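You operate a simulated robot arm through the tools that you are given. There is no shell and no other tool. Be economical: measure what you need, move in short steps, check, and stop when the job is done.

Carry out the task below with a simulated robot arm. There is one attempt and no reset: what you move stays moved.

JOB
Put one of the passata cartons from the folding table top on top of the brown cocoa box.

Only the result counts: the job must be done as asked and must still hold three seconds after the hand-in. Knocking over, shifting, dropping, spilling or breaking anything else fails it.

ROBOT AND FRAMES
A 5-joint arm with a two-finger parallel gripper, fixed in place. Base frame: the origin is at the foot of the arm, x ahead of it, y to its left, z up; the work surface is at about z = 0. Lengths are in mm, angles in degrees, forces in N, time in s.
With the tool pointing down near the work surface it reaches from about 260 to 680 mm from the base axis. Its first joint turns from -66.0 to 66.0 degrees. The tool tilts only in the upright plane through the base axis and itself; it spins freely about its own axis. Payload 2.9 kg.
Tool frame: the origin (TCP) lies between the finger pads and is the grasp point; the fingertips stand 30 mm ahead of it; z points along the fingers, y is the line along which they close. Largest opening 110 mm; finger width 20, thickness 10; the body of the gripper, 48 by 112 mm, starts 55 mm behind the TCP.
Orientation is told as [roll, pitch, yaw] about the base's x, y, z axes, in that order, counted from this pose: with the fingers straight down and closing along the base's y, the tool's x points along the base's -x, its y along +y and its z along -z.

CONTROLS
- The arm moves only by the tool apply_moves. Its argument "plan" is a list that holds one entry, the list of rows, each a list of 7 numbers: the shift along the tool's x, y, z in mm, then the turn, a rotation vector about the tool's x, y, z in degrees, then the finger opening in mm, from 0 to 110. In form: [[[x, y, z, wx, wy, wz, gripper], ...]]. A call has 1 to 8 rows; each row shifts and turns the commanded pose from where the row before left it, along the tool's axes as they then stand. Rows are played at 5 a second. More than 50 mm and 8.6 degrees between two rows, or a gripper value outside its range, and nothing of the call is played. Where a pose cannot be reached the arm comes as near as it can. A force on the tool above 40 N (or 10 N above the force at the start of the call, whichever is more), or a blocked arm, ends the call early, and 0.2 s more pass. The fingers move at their own pace (about 108 mm/s each) and stop on an object; they squeeze with about 40 N. The grip force told is the motor's: it shows also when the fingers shut on nothing. Time passes only in rows, and 0.2 s behind the last, so rows that do not move let the fingers close. The reply holds the time, the measured pose of the TCP, the force on the tool along the base axes, the opening and the grip force, in the units named above and with some noise, and new pictures: "views" is both (left out), scene, wrist or none.
- Cameras (640 x 400 px; columns grow to the right, rows downward): "scene" is fixed at [58.1, -485.4, 600.8]; the picture's right is [0.45, -0.90, 0.00], its down [-0.55, -0.27, -0.79] and it looks along [0.70, 0.35, -0.62] (base axes); focal length 316 px, centre (320, 200). "wrist" rides on the gripper at [72, 17, -103] in the tool frame; the picture's right is [-0.23, 0.97, 0.00], its down [-0.76, -0.18, -0.62] and it looks along [-0.61, -0.14, 0.78] (tool axes); focal length 222 px, centre (320, 200). There is no depth. A picture from a camera that has moved, and an enlarged one, comes with that camera's place and axes in the base frame and with its lens.
- enlarge(camera, box): a new picture of the part [left, top, right, bottom] of that camera's present view, enlarged. No time passes.
- finish_job(): hands the job in; it is judged then, once.

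Go step by step. Nothing tells you positions but the pictures and the camera data: compare them with the known pose of the tool, close in by small moves and look again before you grip or let go. The budget is 90 turns and 170 pictures, counting those below and the enlarged ones. Unless the task says otherwise, let go and move clear before handing in, and close with one line.

The tools are called after "Emit:" as a command line: name --argument value ..., lists and objects as JSON in quotes. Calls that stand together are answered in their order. apply_moves: Moves the arm, as the interface text tells. Its arguments: {"type":"object","properties":{"plan":{"type":"array","items":{"type":"array","items":{"type":"array","items":{"type":"number"}}}},"views":{"type":"string","enum":["both","scene","wrist","none"]}},"required":["plan"]} The other tools are called the same way: enlarge (camera, box) takes an enlarged picture of a part of a camera's view; finish_job () hands the job in.

At the start:

```text
t: 0.0
tool_pos: [480.2, -146.5, 323.2]
ee_rot: [0.0, 0.0, 0.0]
wrist_force: [-0.3, 0.9, 0.2]
width: 109.7
grasp_force: 0.1
```

scene: 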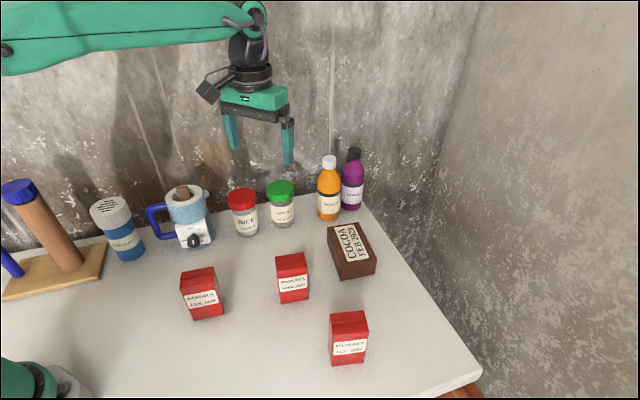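
wrist: 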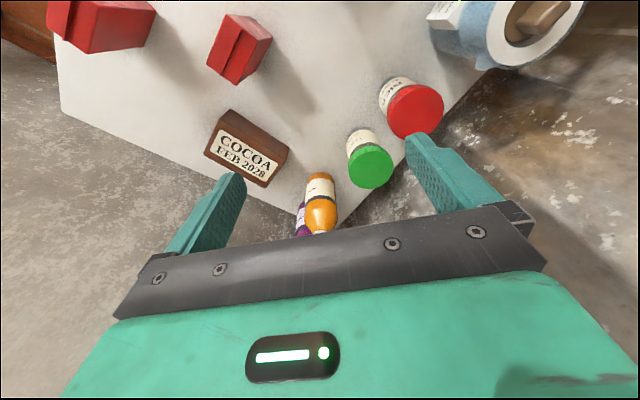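

I see three red cartons, a brown cocoa box lying flat at roughly (540,-320), and several bottles and jars behind it. I'll enlarge the views to measure them before moving.

Emit:
enlarge --camera "scene" --box '[240, 200, 400, 300]'

Emit:
enlarge --camera "scene" --box '[280, 280, 440, 380]'

Emit:
enlarge --camera "scene" --box '[140, 230, 300, 330]'

Emit:
enlarge --camera "wrist" --box '[40, 0, 360, 200]'

```text
4.00 times, centred on (320, 250) of scene
camera zoom: at [58.1, -485.4, 600.8], right [0.45, -0.9, 0.0], down [-0.55, -0.27, -0.79], along [0.7, 0.35, -0.62], focal length 1263 px, centre (320, 0)
```

zoom: 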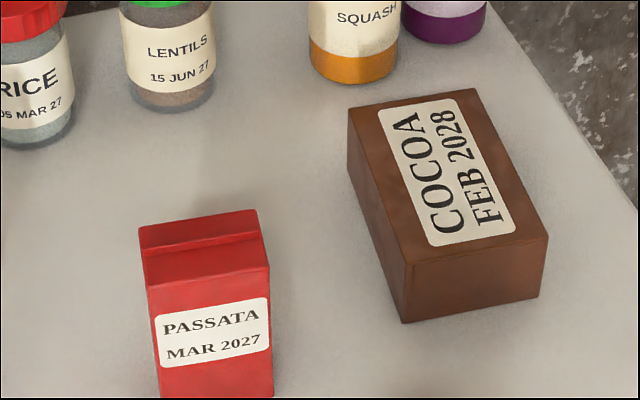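

```text
4.00 times, centred on (360, 330) of scene
camera zoom: at [58.1, -485.4, 600.8], right [0.45, -0.9, 0.0], down [-0.55, -0.27, -0.79], along [0.7, 0.35, -0.62], focal length 1263 px, centre (160, -320)
```

zoom: 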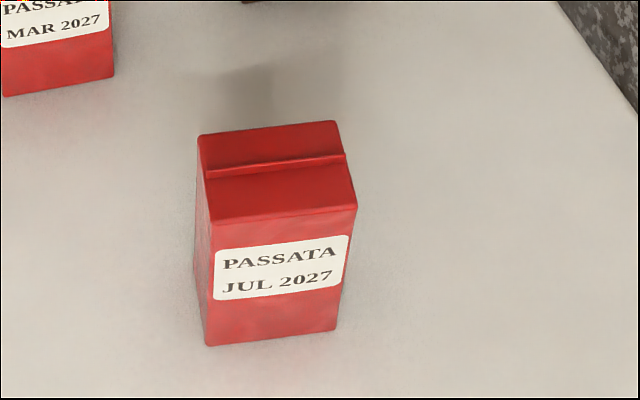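

```text
4.00 times, centred on (220, 280) of scene
camera zoom: at [58.1, -485.4, 600.8], right [0.45, -0.9, 0.0], down [-0.55, -0.27, -0.79], along [0.7, 0.35, -0.62], focal length 1263 px, centre (720, -120)
```

zoom: 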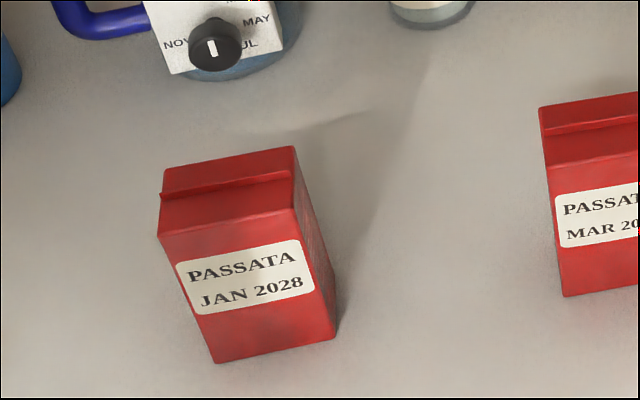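

```text
2.00 times, centred on (200, 100) of wrist
camera zoom: at [407.1, -130.4, 427.0], right [0.23, 0.97, 0.0], down [0.76, -0.18, 0.62], along [0.61, -0.14, -0.78], focal length 444 px, centre (560, 400)
```

zoom: 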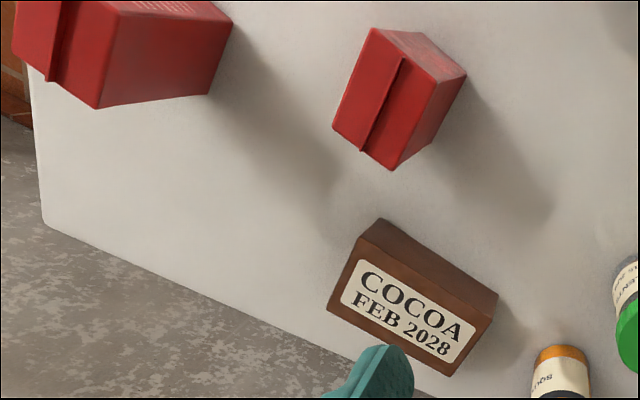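

All three red cartons are passata, so I'll take the middle one (MAR 2027). It stands upright at about (407,-244), roughly 61 x 38 x 110 mm, with its thin side along about 38°. The cocoa box top is at z≈51, centred near (566,-315) and turned much the same way. I'll move above the carton and spin the fingers to close across its thin side.

Emit:
apply_moves --plan '[[[24.2, -32.4, 0, 0, 0, 0, 110], [24.2, -32.4, 0, 0, 0, 0, 110], [24.2, -32.4, 0, 0, 0, 0, 110], [0, 0, 0, 0, 0, 8.5, 110], [0, 0, 0, 0, 0, 8.5, 110], [0, 0, 0, 0, 0, 8.5, 110], [0, 0, 0, 0, 0, 8.5, 110], [0, 0, 0, 0, 0, 8.5, 110]]]' --views "none"

Emit:
apply_moves --plan '[[[0, 0, 40, 0, 0, 8.5, 110], [0, 0, 40, 0, 0, 0, 110], [0, 0, 0, 0, 0, 0, 110]]]'

```text
t: 1.8
tool_pos: [406.6, -245.6, 324.1]
ee_rot: [0.1, 0.0, -42.6]
wrist_force: [0.0, -0.5, -0.2]
width: 109.8
grasp_force: 0.1
```

```text
t: 2.6
tool_pos: [406.0, -246.2, 244.7]
ee_rot: [0.0, 0.1, -51.0]
wrist_force: [0.0, -0.2, 0.5]
width: 110.0
grasp_force: 0.0
camera wrist: at [373.0, -179.2, 347.7], right [0.9, 0.44, 0.0], down [0.34, -0.7, 0.62], along [0.27, -0.56, -0.78], focal length 222 px, centre (320, 200)
```

scene: 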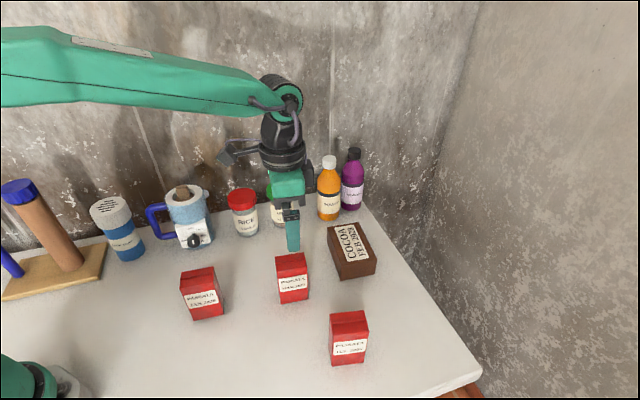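
wrist: 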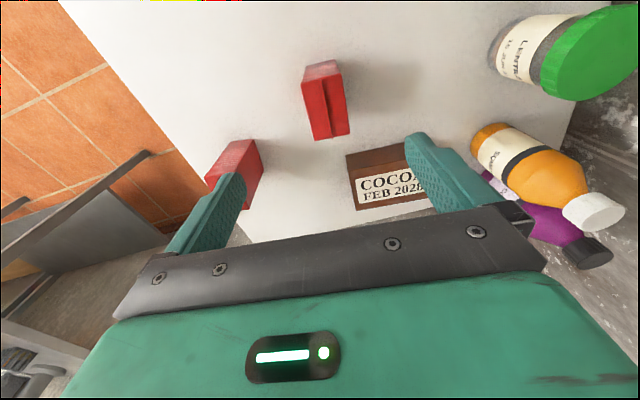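

The fingers now straddle the carton's line. I'll enlarge the wrist view to check the carton's position.

Emit:
enlarge --camera "wrist" --box '[270, 50, 430, 150]'

```text
4.00 times, centred on (350, 100) of wrist
camera zoom: at [373.0, -179.2, 347.7], right [0.9, 0.44, 0.0], down [0.34, -0.7, 0.62], along [0.27, -0.56, -0.78], focal length 888 px, centre (200, 600)
```

zoom: 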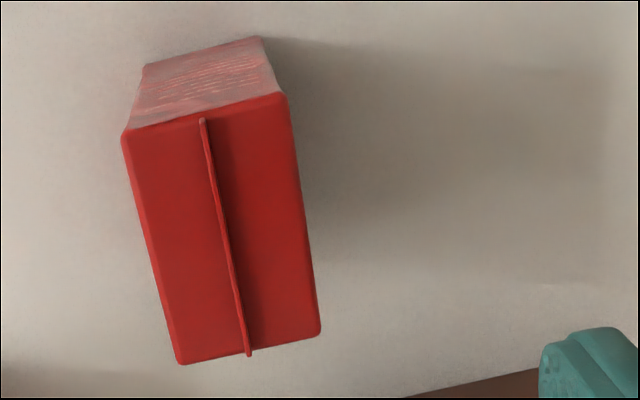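

From both views the carton is centred near (409,-241) and its angle matches the fingers within about 1.5°. I'll correct the position by a few millimetres and descend to z≈75, stopping partway to look.

Emit:
apply_moves --plan '[[[1.6, 5.2, 0, 0, 0, 1.5, 110], [0, 0, 40, 0, 0, 0, 110], [0, 0, 35, 0, 0, 0, 110], [0, 0, 0, 0, 0, 0, 110]]]'

```text
t: 3.6
tool_pos: [409.1, -243.6, 165.8]
ee_rot: [0.0, 0.0, -52.5]
wrist_force: [-0.9, -0.8, -0.2]
width: 110.0
grasp_force: 0.1
camera wrist: at [379.1, -174.6, 269.1], right [0.91, 0.41, 0.0], down [0.32, -0.71, 0.62], along [0.26, -0.57, -0.78], focal length 222 px, centre (320, 200)
```

scene: 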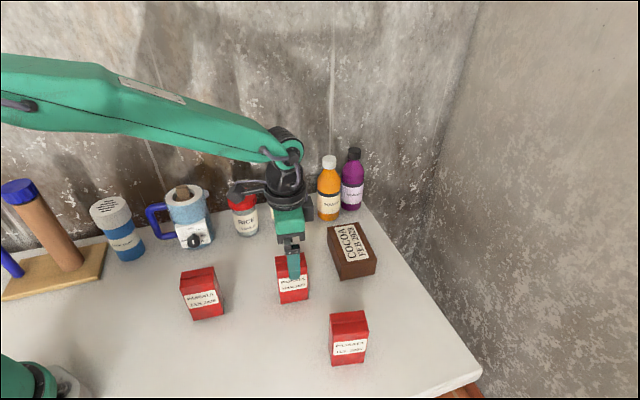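
wrist: 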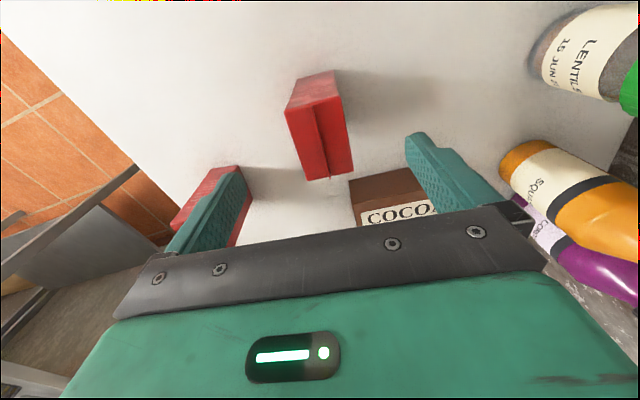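

The carton sits between the fingers with room on both sides, so I'll descend to z≈75 and look before closing.

Emit:
apply_moves --plan '[[[0, 0, 30, 0, 0, 0, 110], [0, 0, 30, 0, 0, 0, 110], [0, 0, 30, 0, 0, 0, 110], [0, 0, 0, 0, 0, 0, 110]]]'

```text
t: 4.6
tool_pos: [412.4, -238.2, 76.9]
ee_rot: [0.1, 0.0, -52.4]
wrist_force: [0.1, -0.1, 0.6]
width: 110.4
grasp_force: 0.0
camera wrist: at [382.4, -170.1, 181.2], right [0.91, 0.41, 0.0], down [0.32, -0.71, 0.62], along [0.26, -0.57, -0.78], focal length 222 px, centre (320, 200)
```

scene: 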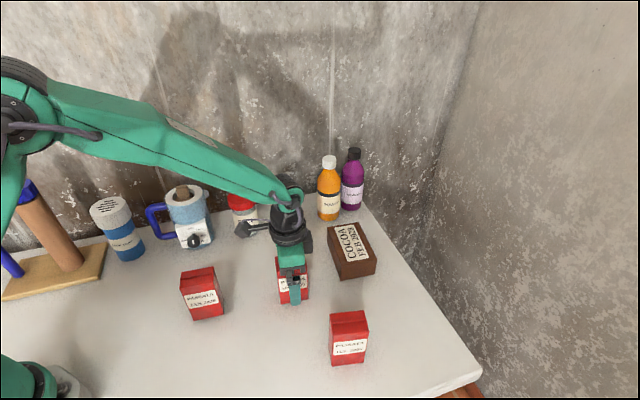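
wrist: 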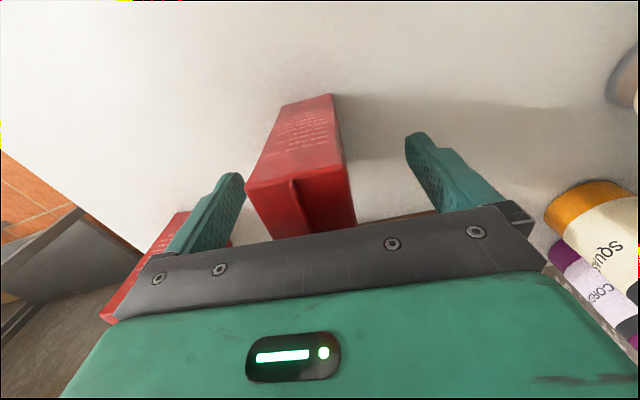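

In the tool frame the carton spans about y -21..+17 and x ±30, so it is centred to within 2 mm. I'll close on it.

Emit:
apply_moves --plan '[[[0, -2, 0, 0, 0, 0, 110], [0, 0, 0, 0, 0, 0, 70], [0, 0, 0, 0, 0, 0, 45], [0, 0, 0, 0, 0, 0, 20], [0, 0, 0, 0, 0, 0, 20], [0, 0, 0, 0, 0, 0, 20]]]'

```text
t: 6.0
tool_pos: [410.3, -240.9, 77.4]
ee_rot: [0.0, 0.0, -52.5]
wrist_force: [-0.1, -0.1, -0.1]
width: 42.3
grasp_force: 40.0
camera wrist: at [379.6, -172.1, 181.7], right [0.91, 0.41, 0.0], down [0.32, -0.71, 0.62], along [0.26, -0.57, -0.78], focal length 222 px, centre (320, 200)
```

scene: 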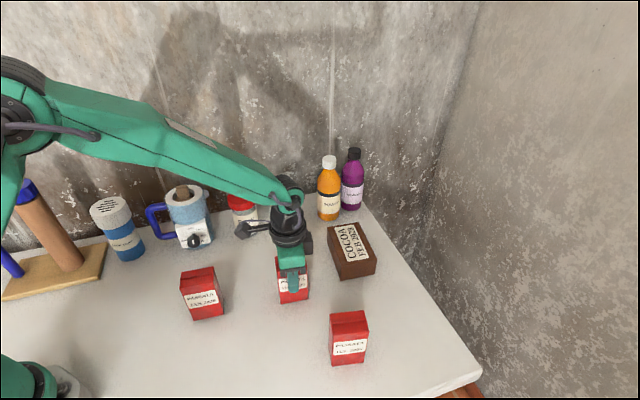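
wrist: 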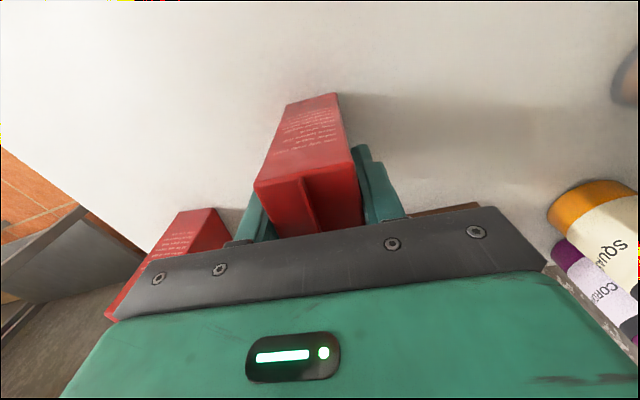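

The carton is held (opening 42 mm, 40 N). I'll lift it 100 mm straight up and check.

Emit:
apply_moves --plan '[[[0, 0, -25, 0, 0, 0, 20], [0, 0, -25, 0, 0, 0, 20], [0, 0, -25, 0, 0, 0, 20], [0, 0, -25, 0, 0, 0, 20], [0, 0, 0, 0, 0, 0, 20]]]' --views "scene"

```text
t: 7.2
tool_pos: [408.7, -242.2, 178.6]
ee_rot: [-0.1, 0.0, -52.5]
wrist_force: [0.4, -0.4, -2.5]
width: 42.0
grasp_force: 39.9
```

scene: 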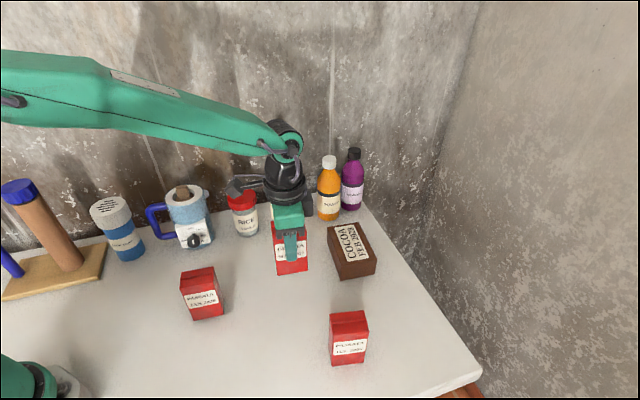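

The carton is lifted cleanly. Next I'll carry it over the cocoa box at this height.

Emit:
apply_moves --plan '[[[-25, 12.7, 0, 0, 0, 0, 20], [-25, 12.7, 0, 0, 0, 0, 20], [-25, 12.7, 0, 0, 0, 0, 20], [-25, 12.7, 0, 0, 0, 0, 20], [-25, 12.7, 0, 0, 0, 0, 20], [-25, 12.7, 0, 0, 0, 0, 20], [0, 0, 0, 0, 0, 0, 20]]]'

```text
t: 8.8
tool_pos: [561.3, -314.4, 177.5]
ee_rot: [0.1, 0.1, -52.5]
wrist_force: [-0.1, 0.0, -2.0]
width: 41.9
grasp_force: 40.3
camera wrist: at [530.4, -246.0, 281.6], right [0.91, 0.41, 0.0], down [0.32, -0.71, 0.62], along [0.26, -0.57, -0.78], focal length 222 px, centre (320, 200)
```

scene: 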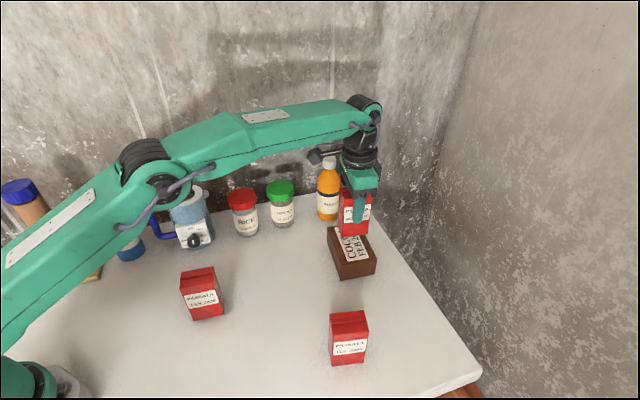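
wrist: 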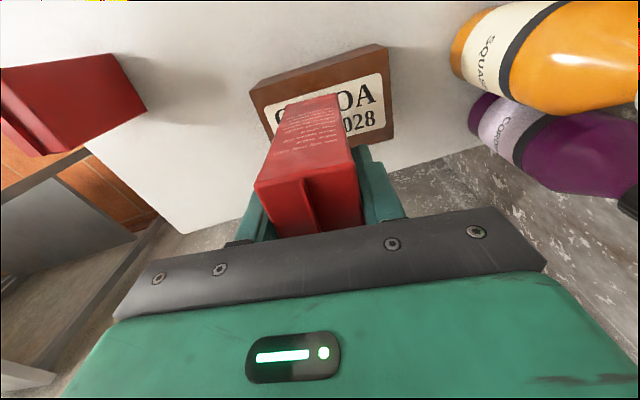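

The carton hangs about 50 mm above the box top. I'll enlarge both views to check alignment.

Emit:
enlarge --camera "wrist" --box '[230, 30, 422, 150]'

Emit:
enlarge --camera "scene" --box '[280, 190, 440, 290]'

```text
3.33 times, centred on (326, 90) of wrist
camera zoom: at [530.4, -246.0, 281.6], right [0.91, 0.41, 0.0], down [0.32, -0.71, 0.62], along [0.26, -0.57, -0.78], focal length 740 px, centre (300, 567)
```

zoom: 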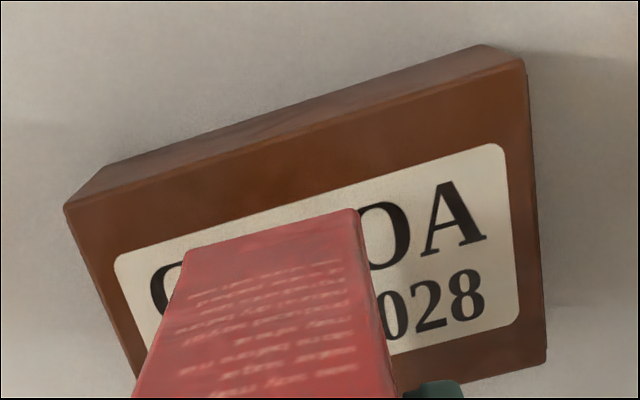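

```text
4.00 times, centred on (360, 240) of scene
camera zoom: at [58.2, -485.4, 600.8], right [0.45, -0.9, 0.0], down [-0.55, -0.27, -0.79], along [0.7, 0.35, -0.62], focal length 1263 px, centre (160, 40)
```

zoom: 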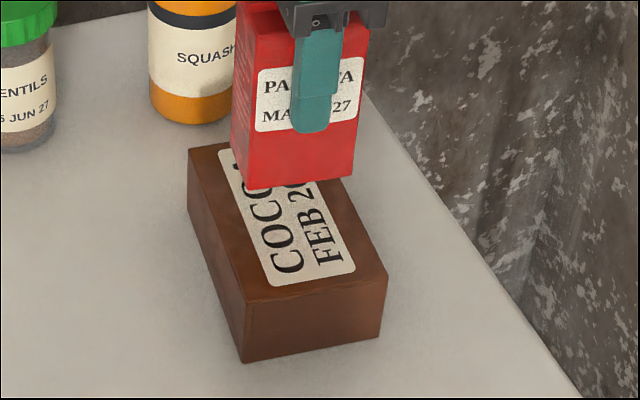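

The box top's centre is about (-3, +7) mm from the tool axis, and the box is turned about 2.5° from the carton. I'll correct both and lower to about 10 mm above contact.

Emit:
apply_moves --plan '[[[-3, 7, 0, 0, 0, -2.5, 20], [0, 0, 20, 0, 0, 0, 20], [0, 0, 18, 0, 0, 0, 20], [0, 0, 0, 0, 0, 0, 20]]]'

Emit:
enlarge --camera "scene" --box '[280, 190, 440, 290]'

```text
t: 9.8
tool_pos: [569.0, -310.9, 140.0]
ee_rot: [0.0, -0.1, -49.9]
wrist_force: [0.4, -0.3, -2.9]
width: 42.0
grasp_force: 40.2
camera wrist: at [535.5, -244.6, 243.3], right [0.89, 0.45, 0.0], down [0.35, -0.7, 0.62], along [0.28, -0.56, -0.78], focal length 222 px, centre (320, 200)
```

scene: 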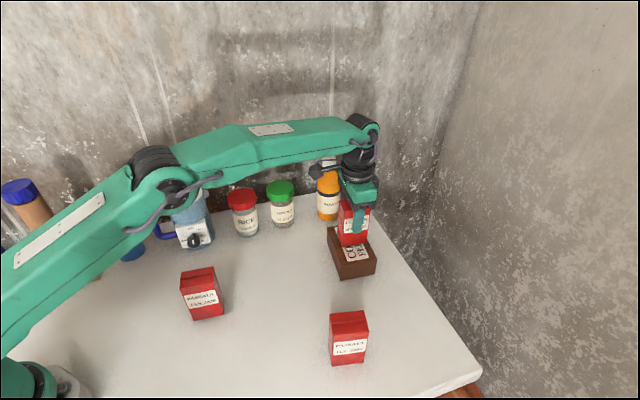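
wrist: 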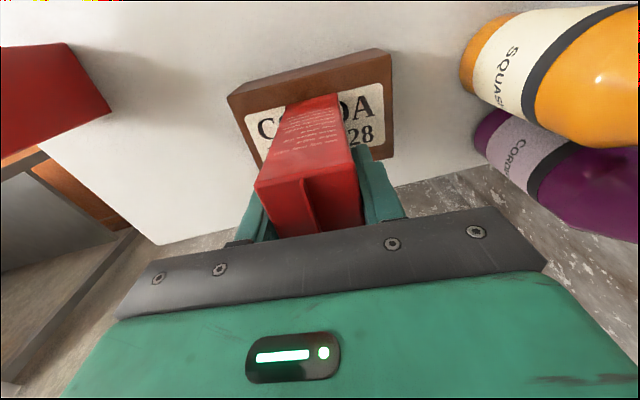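

```text
4.00 times, centred on (360, 240) of scene
camera zoom: at [58.2, -485.4, 600.8], right [0.45, -0.9, 0.0], down [-0.55, -0.27, -0.79], along [0.7, 0.35, -0.62], focal length 1263 px, centre (160, 40)
```

zoom: 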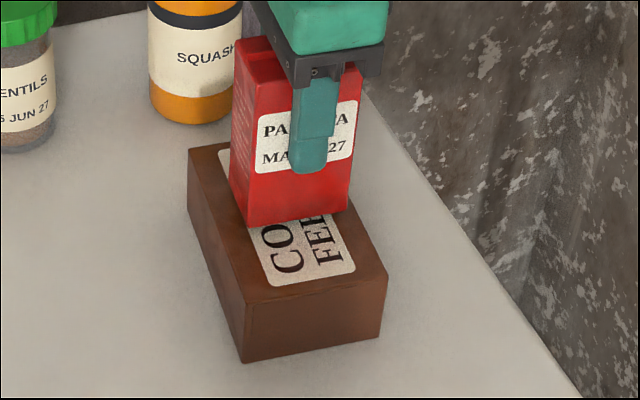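

The carton is well centred, about 10–12 mm above the box. I'll lower slowly and watch the force.

Emit:
apply_moves --plan '[[[0, 0, 2, 0, 0, 0, 20], [0, 0, 2, 0, 0, 0, 20], [0, 0, 2, 0, 0, 0, 20], [0, 0, 2, 0, 0, 0, 20], [0, 0, 0, 0, 0, 0, 20]]]' --views "none"

Emit:
enlarge --camera "scene" --box '[320, 210, 400, 260]'

```text
t: 11.0
tool_pos: [566.7, -312.8, 133.5]
ee_rot: [0.0, 0.0, -50.0]
wrist_force: [-3.9, -0.4, 6.1]
width: 41.7
grasp_force: 40.0
```

```text
8.00 times, centred on (360, 235) of scene
camera zoom: at [58.1, -485.4, 600.9], right [0.45, -0.9, 0.0], down [-0.55, -0.27, -0.79], along [0.7, 0.35, -0.62], focal length 2526 px, centre (0, -80)
```

zoom: 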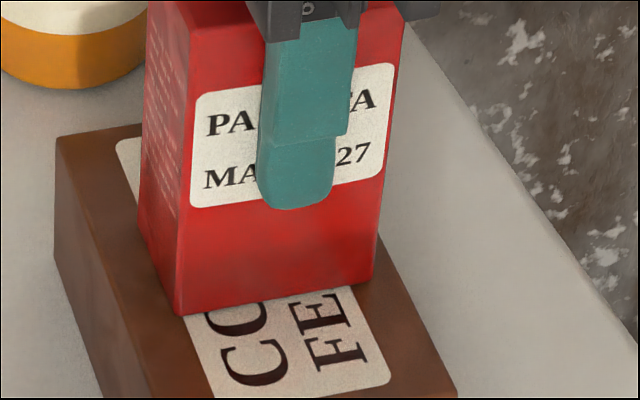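

The force changed from -3 to +6 N, so the carton has touched down and rests flat on the box. I'll open the fingers in place.

Emit:
apply_moves --plan '[[[0, 0, -0.5, 0, 0, 0, 30], [0, 0, 0, 0, 0, 0, 46], [0, 0, 0, 0, 0, 0, 55], [0, 0, 0, 0, 0, 0, 75], [0, 0, 0, 0, 0, 0, 95], [0, 0, 0, 0, 0, 0, 95]]]'

```text
t: 12.4
tool_pos: [567.5, -312.3, 133.7]
ee_rot: [0.0, 0.0, -50.1]
wrist_force: [0.1, 0.7, 0.2]
width: 94.9
grasp_force: 0.1
camera wrist: at [534.1, -244.9, 236.2], right [0.89, 0.45, 0.0], down [0.35, -0.7, 0.62], along [0.28, -0.56, -0.78], focal length 222 px, centre (320, 200)
```

scene: 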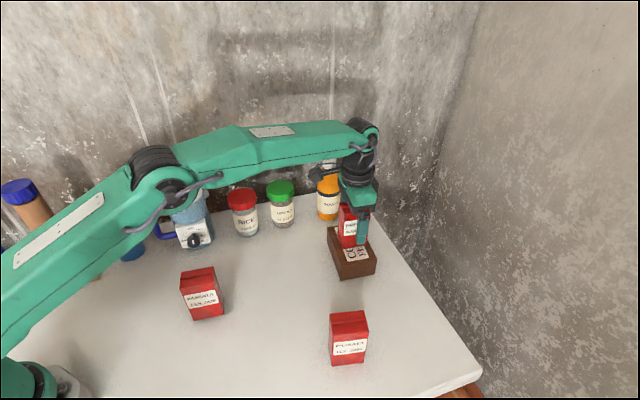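
wrist: 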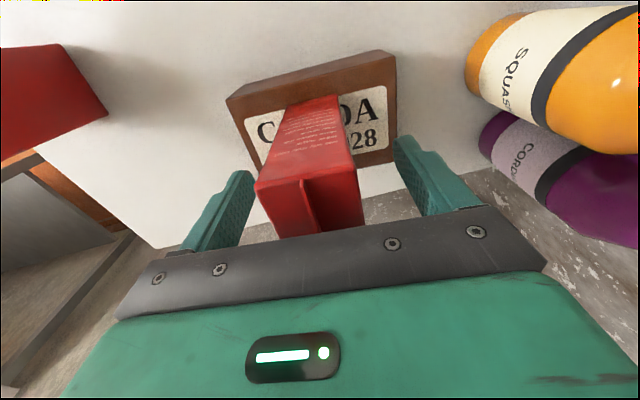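

The carton is released and stands upright on the box. I'll lift straight up and clear.

Emit:
apply_moves --plan '[[[0, 0, -15, 0, 0, 0, 95], [0, 0, -25, 0, 0, 0, 95], [0, 0, -30, 0, 0, 0, 95], [0, 0, -30, 0, 0, 0, 95], [0, 0, -20, 0, 0, 0, 95], [0, 0, 0, 0, 0, 0, 95], [0, 0, 0, 0, 0, 0, 95]]]'

Emit:
enlarge --camera "scene" --box '[280, 180, 440, 280]'

```text
t: 14.0
tool_pos: [561.7, -307.1, 250.9]
ee_rot: [-0.1, 0.0, -50.0]
wrist_force: [-0.5, -1.3, -0.3]
width: 94.9
grasp_force: 0.1
out of reach, approached as far as the arm can: row 5
camera wrist: at [528.8, -241.0, 354.2], right [0.89, 0.45, 0.0], down [0.35, -0.7, 0.62], along [0.28, -0.56, -0.78], focal length 222 px, centre (320, 200)
```

scene: 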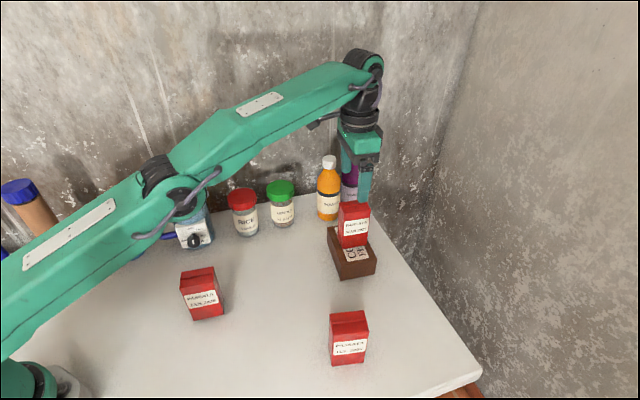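
wrist: 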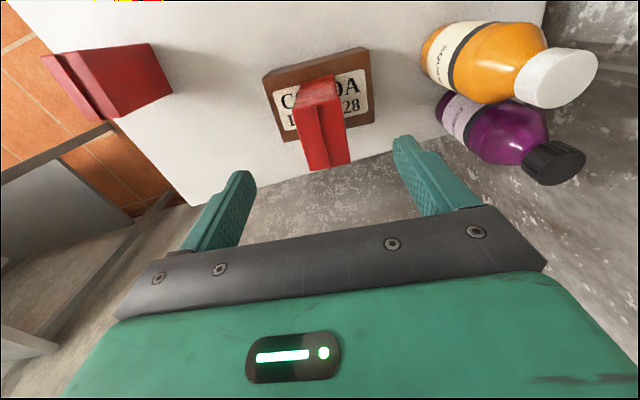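

```text
4.00 times, centred on (360, 230) of scene
camera zoom: at [58.1, -485.4, 600.8], right [0.45, -0.9, 0.0], down [-0.55, -0.27, -0.79], along [0.7, 0.35, -0.62], focal length 1263 px, centre (160, 80)
```

zoom: 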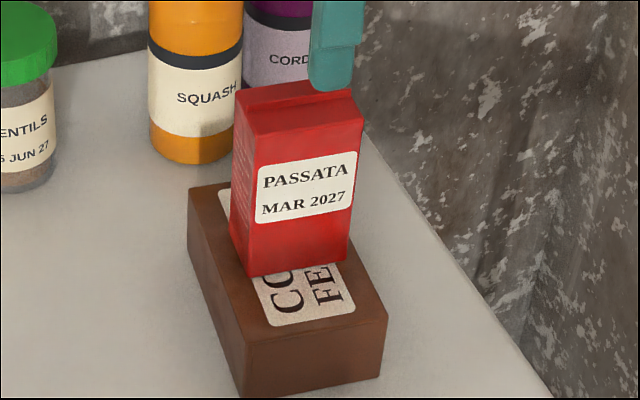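

The carton stands upright and centred on the cocoa box, the gripper is clear and nothing else has moved. I'm handing in.

Emit:
finish_job

```text
The job is handed in.
```

The MAR 2027 passata carton is standing on top of the cocoa box, the gripper is clear of it, and the job is handed in.
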